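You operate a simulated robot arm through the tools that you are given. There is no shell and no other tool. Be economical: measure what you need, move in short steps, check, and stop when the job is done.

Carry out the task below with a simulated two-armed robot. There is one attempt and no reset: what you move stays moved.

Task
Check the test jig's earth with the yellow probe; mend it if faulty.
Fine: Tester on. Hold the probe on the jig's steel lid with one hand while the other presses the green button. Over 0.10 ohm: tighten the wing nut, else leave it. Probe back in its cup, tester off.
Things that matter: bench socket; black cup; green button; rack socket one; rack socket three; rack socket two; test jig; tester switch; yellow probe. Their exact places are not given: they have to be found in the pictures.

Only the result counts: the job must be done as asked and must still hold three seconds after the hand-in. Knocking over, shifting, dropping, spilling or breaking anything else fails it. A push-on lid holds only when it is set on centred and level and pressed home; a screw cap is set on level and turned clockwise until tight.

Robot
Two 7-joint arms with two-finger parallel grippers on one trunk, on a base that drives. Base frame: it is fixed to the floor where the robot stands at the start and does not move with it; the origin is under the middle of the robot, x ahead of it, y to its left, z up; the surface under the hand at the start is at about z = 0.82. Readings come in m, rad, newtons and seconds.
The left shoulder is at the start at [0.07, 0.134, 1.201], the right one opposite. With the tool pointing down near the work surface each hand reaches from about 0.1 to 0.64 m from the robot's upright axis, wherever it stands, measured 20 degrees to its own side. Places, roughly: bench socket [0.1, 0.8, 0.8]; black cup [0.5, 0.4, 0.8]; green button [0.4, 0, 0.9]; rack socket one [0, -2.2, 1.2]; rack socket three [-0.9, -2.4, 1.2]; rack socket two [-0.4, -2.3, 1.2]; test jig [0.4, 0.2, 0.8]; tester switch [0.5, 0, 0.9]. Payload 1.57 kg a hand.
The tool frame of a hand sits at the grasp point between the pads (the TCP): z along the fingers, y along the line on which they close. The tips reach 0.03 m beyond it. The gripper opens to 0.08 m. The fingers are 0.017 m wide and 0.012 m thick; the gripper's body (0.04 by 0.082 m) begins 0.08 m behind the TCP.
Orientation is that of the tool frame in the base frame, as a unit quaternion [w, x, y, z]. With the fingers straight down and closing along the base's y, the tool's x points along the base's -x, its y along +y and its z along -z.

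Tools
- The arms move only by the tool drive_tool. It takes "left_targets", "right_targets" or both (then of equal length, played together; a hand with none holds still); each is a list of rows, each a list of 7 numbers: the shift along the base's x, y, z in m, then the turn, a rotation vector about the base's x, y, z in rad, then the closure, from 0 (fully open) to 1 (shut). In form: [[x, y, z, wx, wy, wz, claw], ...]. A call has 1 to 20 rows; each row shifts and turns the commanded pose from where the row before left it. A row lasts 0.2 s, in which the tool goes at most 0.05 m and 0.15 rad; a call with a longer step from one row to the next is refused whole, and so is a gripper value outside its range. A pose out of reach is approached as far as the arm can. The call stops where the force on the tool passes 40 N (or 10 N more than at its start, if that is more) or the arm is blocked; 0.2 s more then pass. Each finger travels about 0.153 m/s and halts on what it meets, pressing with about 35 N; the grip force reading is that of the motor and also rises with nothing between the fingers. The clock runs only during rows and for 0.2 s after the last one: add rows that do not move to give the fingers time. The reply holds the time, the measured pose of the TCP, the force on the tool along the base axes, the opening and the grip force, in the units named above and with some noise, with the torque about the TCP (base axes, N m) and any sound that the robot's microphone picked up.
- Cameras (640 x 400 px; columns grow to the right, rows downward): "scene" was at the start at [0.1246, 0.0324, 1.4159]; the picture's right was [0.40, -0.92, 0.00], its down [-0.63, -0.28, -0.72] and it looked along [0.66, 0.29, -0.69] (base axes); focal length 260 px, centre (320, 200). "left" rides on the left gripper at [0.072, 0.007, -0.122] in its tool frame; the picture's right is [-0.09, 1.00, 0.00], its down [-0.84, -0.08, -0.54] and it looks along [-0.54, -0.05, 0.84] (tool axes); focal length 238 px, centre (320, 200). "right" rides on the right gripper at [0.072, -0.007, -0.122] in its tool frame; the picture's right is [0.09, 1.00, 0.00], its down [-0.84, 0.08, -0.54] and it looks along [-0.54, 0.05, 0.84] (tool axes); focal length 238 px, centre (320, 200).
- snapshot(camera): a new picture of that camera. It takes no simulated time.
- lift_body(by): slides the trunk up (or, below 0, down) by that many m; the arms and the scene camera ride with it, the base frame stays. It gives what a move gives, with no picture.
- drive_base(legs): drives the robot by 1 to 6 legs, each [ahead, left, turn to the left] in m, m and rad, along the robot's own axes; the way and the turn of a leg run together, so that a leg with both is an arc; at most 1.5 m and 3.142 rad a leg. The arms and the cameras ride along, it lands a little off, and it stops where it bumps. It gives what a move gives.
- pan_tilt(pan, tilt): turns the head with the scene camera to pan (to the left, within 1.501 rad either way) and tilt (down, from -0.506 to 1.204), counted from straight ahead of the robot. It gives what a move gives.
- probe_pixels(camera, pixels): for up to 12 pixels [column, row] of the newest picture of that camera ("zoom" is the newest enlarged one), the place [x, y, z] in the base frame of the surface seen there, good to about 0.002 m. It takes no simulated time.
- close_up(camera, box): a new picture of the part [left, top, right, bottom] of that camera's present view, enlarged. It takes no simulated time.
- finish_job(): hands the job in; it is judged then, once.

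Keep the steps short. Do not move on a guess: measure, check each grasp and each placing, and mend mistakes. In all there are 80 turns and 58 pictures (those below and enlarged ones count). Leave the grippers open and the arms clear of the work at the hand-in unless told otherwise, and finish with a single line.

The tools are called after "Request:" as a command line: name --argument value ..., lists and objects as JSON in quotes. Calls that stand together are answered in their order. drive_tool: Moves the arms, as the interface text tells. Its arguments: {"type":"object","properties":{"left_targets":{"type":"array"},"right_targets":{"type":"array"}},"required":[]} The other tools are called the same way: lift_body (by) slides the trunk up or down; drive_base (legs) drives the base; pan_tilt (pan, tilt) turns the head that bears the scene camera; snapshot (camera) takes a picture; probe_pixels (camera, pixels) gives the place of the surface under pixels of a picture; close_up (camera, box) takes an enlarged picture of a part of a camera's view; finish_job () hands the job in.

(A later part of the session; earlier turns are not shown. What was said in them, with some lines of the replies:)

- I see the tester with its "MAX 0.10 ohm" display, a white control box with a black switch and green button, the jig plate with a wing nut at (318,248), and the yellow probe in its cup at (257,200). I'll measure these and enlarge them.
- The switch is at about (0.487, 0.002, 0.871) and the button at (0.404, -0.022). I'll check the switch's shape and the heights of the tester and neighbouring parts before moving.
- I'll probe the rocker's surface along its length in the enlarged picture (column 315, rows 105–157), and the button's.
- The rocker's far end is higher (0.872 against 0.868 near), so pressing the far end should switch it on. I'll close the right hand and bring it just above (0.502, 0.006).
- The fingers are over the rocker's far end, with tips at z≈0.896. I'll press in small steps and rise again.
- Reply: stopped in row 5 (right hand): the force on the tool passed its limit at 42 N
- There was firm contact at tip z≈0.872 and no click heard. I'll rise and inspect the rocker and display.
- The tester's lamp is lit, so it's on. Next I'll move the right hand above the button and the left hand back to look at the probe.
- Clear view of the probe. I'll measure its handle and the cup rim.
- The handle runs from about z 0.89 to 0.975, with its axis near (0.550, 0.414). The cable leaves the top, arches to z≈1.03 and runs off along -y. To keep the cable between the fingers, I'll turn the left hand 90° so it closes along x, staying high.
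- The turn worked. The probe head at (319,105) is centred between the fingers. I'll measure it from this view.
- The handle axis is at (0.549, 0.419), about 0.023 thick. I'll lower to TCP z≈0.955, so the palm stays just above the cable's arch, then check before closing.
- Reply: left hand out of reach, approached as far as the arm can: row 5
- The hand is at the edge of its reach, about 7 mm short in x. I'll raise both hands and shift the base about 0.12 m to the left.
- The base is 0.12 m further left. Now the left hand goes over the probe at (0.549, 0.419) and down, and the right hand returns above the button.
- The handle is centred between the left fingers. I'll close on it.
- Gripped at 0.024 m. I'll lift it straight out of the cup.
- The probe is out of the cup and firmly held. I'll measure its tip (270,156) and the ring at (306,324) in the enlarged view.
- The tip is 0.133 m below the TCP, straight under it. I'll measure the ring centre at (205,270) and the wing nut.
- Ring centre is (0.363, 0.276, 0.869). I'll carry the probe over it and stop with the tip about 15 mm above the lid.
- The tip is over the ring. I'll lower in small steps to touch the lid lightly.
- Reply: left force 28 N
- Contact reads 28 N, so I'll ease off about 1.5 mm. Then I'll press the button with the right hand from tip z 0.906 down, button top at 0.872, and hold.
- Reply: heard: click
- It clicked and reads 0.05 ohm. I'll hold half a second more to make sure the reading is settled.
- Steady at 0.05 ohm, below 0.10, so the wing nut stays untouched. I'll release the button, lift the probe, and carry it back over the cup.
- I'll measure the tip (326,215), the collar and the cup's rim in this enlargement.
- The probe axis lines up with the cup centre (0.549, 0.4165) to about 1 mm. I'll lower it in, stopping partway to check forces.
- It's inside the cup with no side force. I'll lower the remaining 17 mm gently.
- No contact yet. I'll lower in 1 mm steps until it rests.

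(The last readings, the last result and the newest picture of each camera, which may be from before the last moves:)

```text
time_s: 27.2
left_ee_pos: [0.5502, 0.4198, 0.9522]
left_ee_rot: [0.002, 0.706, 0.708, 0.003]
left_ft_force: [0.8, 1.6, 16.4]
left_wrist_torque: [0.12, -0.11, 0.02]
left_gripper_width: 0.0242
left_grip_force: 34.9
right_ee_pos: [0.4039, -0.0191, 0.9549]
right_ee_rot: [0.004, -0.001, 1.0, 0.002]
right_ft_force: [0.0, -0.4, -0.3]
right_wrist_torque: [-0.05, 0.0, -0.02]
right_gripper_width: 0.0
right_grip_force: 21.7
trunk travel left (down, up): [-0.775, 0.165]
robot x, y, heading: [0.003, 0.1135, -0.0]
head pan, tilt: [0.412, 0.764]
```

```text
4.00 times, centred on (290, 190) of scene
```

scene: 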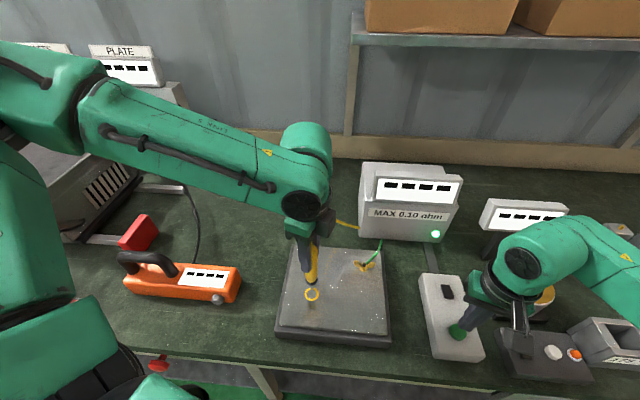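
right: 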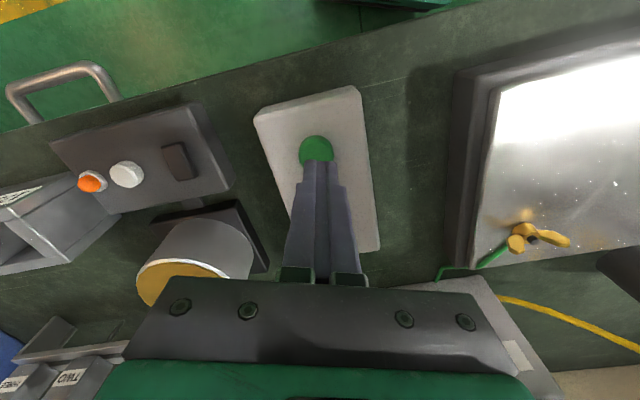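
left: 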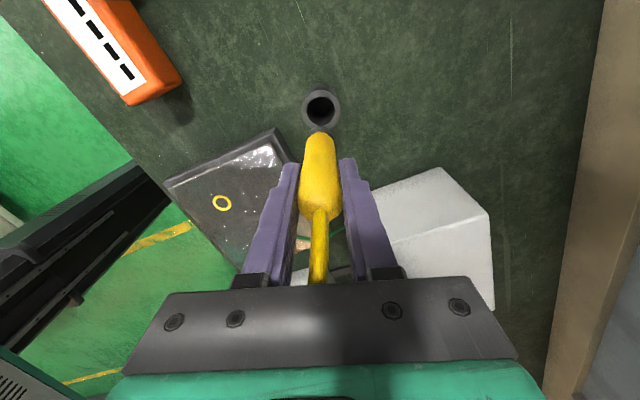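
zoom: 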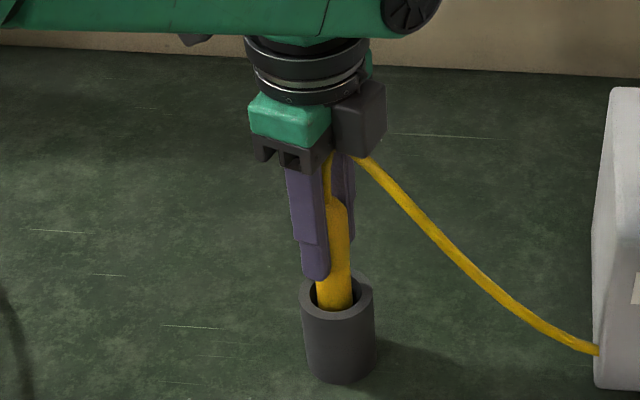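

The probe rests on the cup's floor (16 N). I'll ease off, open the fingers and rise straight up.

Request:
drive_tool --left_targets '[[0, 0, 0.0015, 0, 0, 0, 1], [0, 0, 0, 0, 0, 0, 0.6], [0, 0, 0, 0, 0, 0, 0], [0, 0, 0, 0, 0, 0, 0], [0, 0, 0.03, 0, 0, 0, 0], [0, 0, 0.045, 0, 0, 0, 0], [0, 0, 0.045, 0, 0, 0, 0], [0, 0, 0.045, 0, 0, 0, 0]]'

Request:
close_up --camera "scene" --box '[250, 140, 490, 350]'

Request:
snapshot --camera "right"

```text
time_s: 29.0
left_ee_pos: [0.5507, 0.4161, 1.1145]
left_ee_rot: [-0.001, 0.706, 0.708, 0.001]
left_ft_force: [-0.4, -0.2, -0.1]
left_wrist_torque: [0.02, -0.02, 0.0]
left_gripper_width: 0.0799
left_grip_force: 0.0
right_ee_pos: [0.4054, -0.0185, 0.9535]
right_ee_rot: [0.003, -0.001, 1.0, 0.002]
right_ft_force: [-0.3, 0.3, -0.6]
right_wrist_torque: [0.03, 0.01, -0.01]
right_gripper_width: 0.0
right_grip_force: 21.0
trunk travel left (down, up): [-0.775, 0.165]
robot x, y, heading: [0.0008, 0.1188, 0.005]
head pan, tilt: [0.412, 0.764]
```

```text
1.90 times, centred on (370, 245) of scene
```

zoom: 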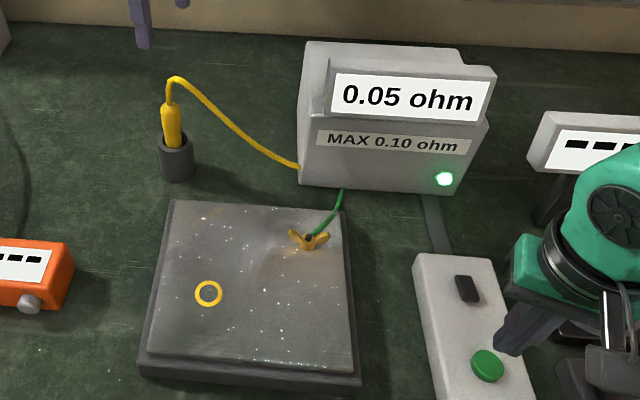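

```text
24 pictures are left
```

right: 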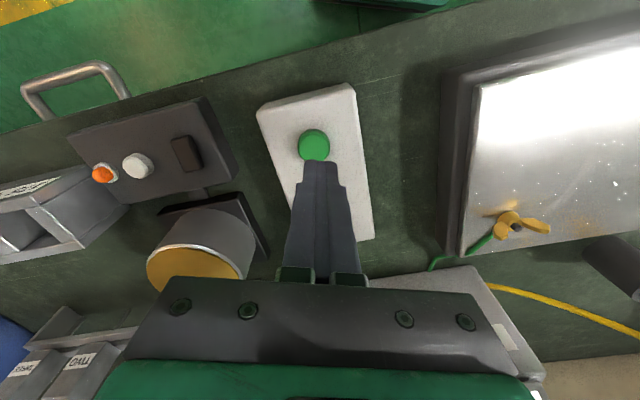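

The probe is back in its cup. Now I'll measure the rocker's tilt to switch it off.

Request:
close_up --camera "scene" --box '[430, 275, 470, 310]'

```text
11.43 times, centred on (450, 292) of scene
```

zoom: 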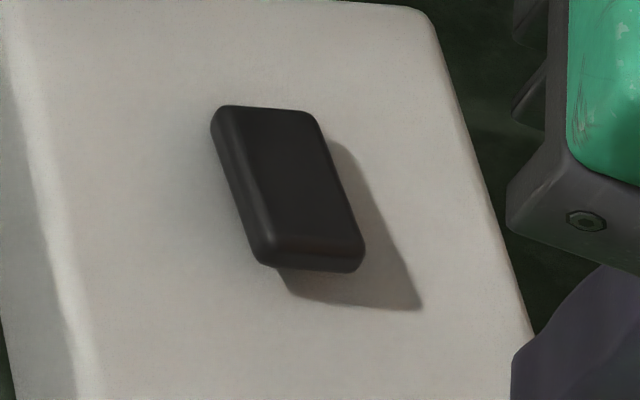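

Request:
probe_pixels --camera "zoom" --pixels '[[270, 118], [280, 140], [290, 170], [300, 200], [310, 230], [314, 242], [230, 118], [275, 235], [320, 262], [120, 150]]'

```text
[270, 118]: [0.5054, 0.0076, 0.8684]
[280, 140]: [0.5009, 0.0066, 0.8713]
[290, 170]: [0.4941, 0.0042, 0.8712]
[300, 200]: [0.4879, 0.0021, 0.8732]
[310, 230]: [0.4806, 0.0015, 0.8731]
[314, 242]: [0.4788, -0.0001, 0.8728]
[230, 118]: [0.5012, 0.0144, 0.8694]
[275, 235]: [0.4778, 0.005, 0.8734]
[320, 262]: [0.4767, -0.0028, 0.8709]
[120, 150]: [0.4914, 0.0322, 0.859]
```

The near end is now the raised one (0.873 against 0.869). I'll move over (0.475, -0.001) and press.

Request:
drive_tool --right_targets '[[0.035, 0.009, 0, 0, 0, 0, 1], [0.035, 0.009, 0, 0, 0, 0, 1], [0, 0, 0, 0, 0, 0, 1]]'

Request:
close_up --camera "right" --box '[220, 50, 420, 220]'

```text
time_s: 29.8
left_ee_pos: [0.5513, 0.4167, 1.1143]
left_ee_rot: [0.0, 0.706, 0.708, 0.0]
left_ft_force: [0.4, -0.4, -0.4]
left_wrist_torque: [0.01, -0.01, -0.02]
left_gripper_width: 0.0801
left_grip_force: 0.1
right_ee_pos: [0.4753, -0.0047, 0.957]
right_ee_rot: [0.004, -0.001, 1.0, 0.004]
right_ft_force: [0.2, -0.2, 0.8]
right_wrist_torque: [0.01, 0.01, 0.0]
right_gripper_width: 0.0001
right_grip_force: 21.4
trunk travel left (down, up): [-0.775, 0.165]
robot x, y, heading: [0.0007, 0.1191, -0.002]
head pan, tilt: [0.412, 0.764]
```

```text
2.35 times, centred on (320, 135) of right
```

zoom: 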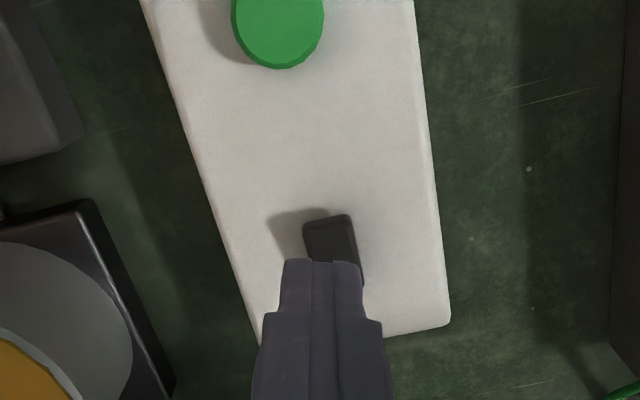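

It's well placed; I'll nudge 3 mm in +y and press in small steps.

Request:
drive_tool --right_targets '[[0, 0.003, -0.03, 0, 0, 0, 1], [0, 0, -0.018, 0, 0, 0, 1], [0, 0, -0.004, 0, 0, 0, 1], [0, 0, -0.003, 0, 0, 0, 1], [0, 0, -0.002, 0, 0, 0, 1]]'

Request:
close_up --camera "scene" --box '[350, 150, 480, 310]'

```text
time_s: 31.0
left_ee_pos: [0.5494, 0.4158, 1.1151]
left_ee_rot: [0.001, 0.706, 0.708, 0.0]
left_ft_force: [0.4, 0.2, -1.2]
left_wrist_torque: [0.03, 0.0, -0.01]
left_gripper_width: 0.0798
left_grip_force: 0.1
right_ee_pos: [0.4756, 0.0008, 0.901]
right_ee_rot: [0.004, -0.001, 1.0, 0.003]
right_ft_force: [-4.6, -3.1, 8.6]
right_wrist_torque: [0.01, 0.06, 0.02]
right_gripper_width: 0.0001
right_grip_force: 21.4
trunk travel left (down, up): [-0.775, 0.165]
robot x, y, heading: [-0.0037, 0.1181, 0.0]
head pan, tilt: [0.412, 0.764]
```

```text
2.50 times, centred on (415, 230) of scene
```

zoom: 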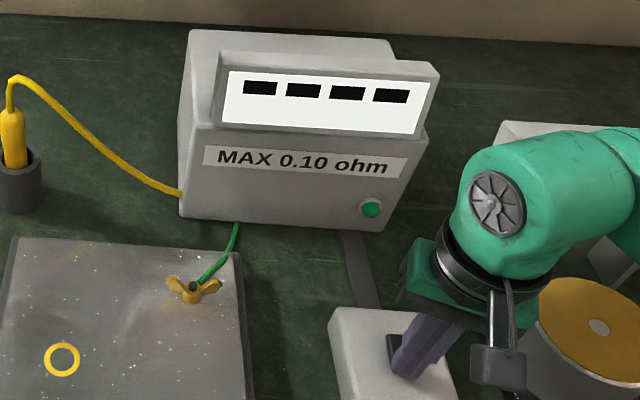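

The lamp is out and the display blank. I'll raise the right hand, open it, and draw both arms back clear.

Request:
drive_tool --right_targets '[[0, 0, 0.04, 0, 0, 0, 1], [0, 0, 0.045, 0, 0, 0, 1], [0, 0, 0.045, 0, 0, 0, 1], [0, 0, 0.045, 0, 0, 0, 0.5], [-0.03, 0, 0.03, 0, 0, 0, 0], [-0.03, 0, 0, 0, 0, 0, 0], [0, 0, 0, 0, 0, 0, 0]]' --left_targets '[[0, 0, 0.03, 0, 0, 0, 0], [0, 0, 0, 0, 0, 0, 0], [-0.04, 0, 0, 0, 0, 0, 0], [-0.04, 0, 0, 0, 0, 0, 0], [-0.04, 0, 0, 0, 0, 0, 0], [0, 0, 0, 0, 0, 0, 0], [0, 0, 0, 0, 0, 0, 0]]'

Request:
snapshot --camera "scene"

```text
time_s: 32.6
left_ee_pos: [0.4316, 0.4206, 1.1426]
left_ee_rot: [0.0, 0.706, 0.708, 0.0]
left_ft_force: [0.4, 0.2, -0.6]
left_wrist_torque: [-0.03, -0.04, -0.01]
left_gripper_width: 0.0799
left_grip_force: 0.1
right_ee_pos: [0.4186, 0.0002, 1.1051]
right_ee_rot: [0.003, 0.0, 1.0, 0.002]
right_ft_force: [-0.1, 0.0, 0.3]
right_wrist_torque: [0.01, -0.02, -0.02]
right_gripper_width: 0.0801
right_grip_force: 0.1
trunk travel left (down, up): [-0.775, 0.165]
robot x, y, heading: [0.0024, 0.1166, -0.002]
head pan, tilt: [0.412, 0.764]
```

```text
20 pictures are left
```

scene: 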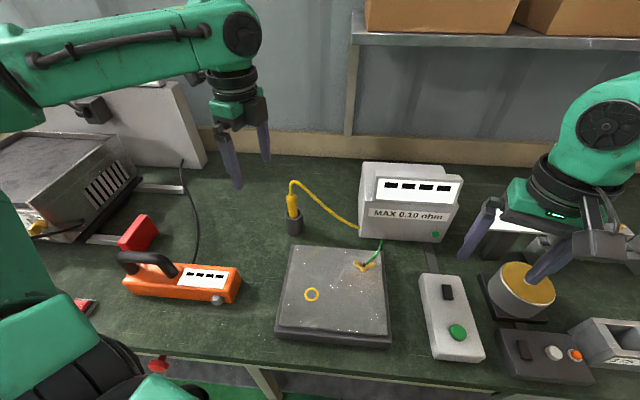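

The tester is off, the probe is in its cup, the jig and wing nut are untouched, and both hands are open and clear. I'm handing in.

Request:
finish_job

```text
The job is handed in.
```

The jig's earth read 0.05 ohm, under the 0.10 limit, so I left the wing nut alone; the probe is back in its cup and the tester is off.
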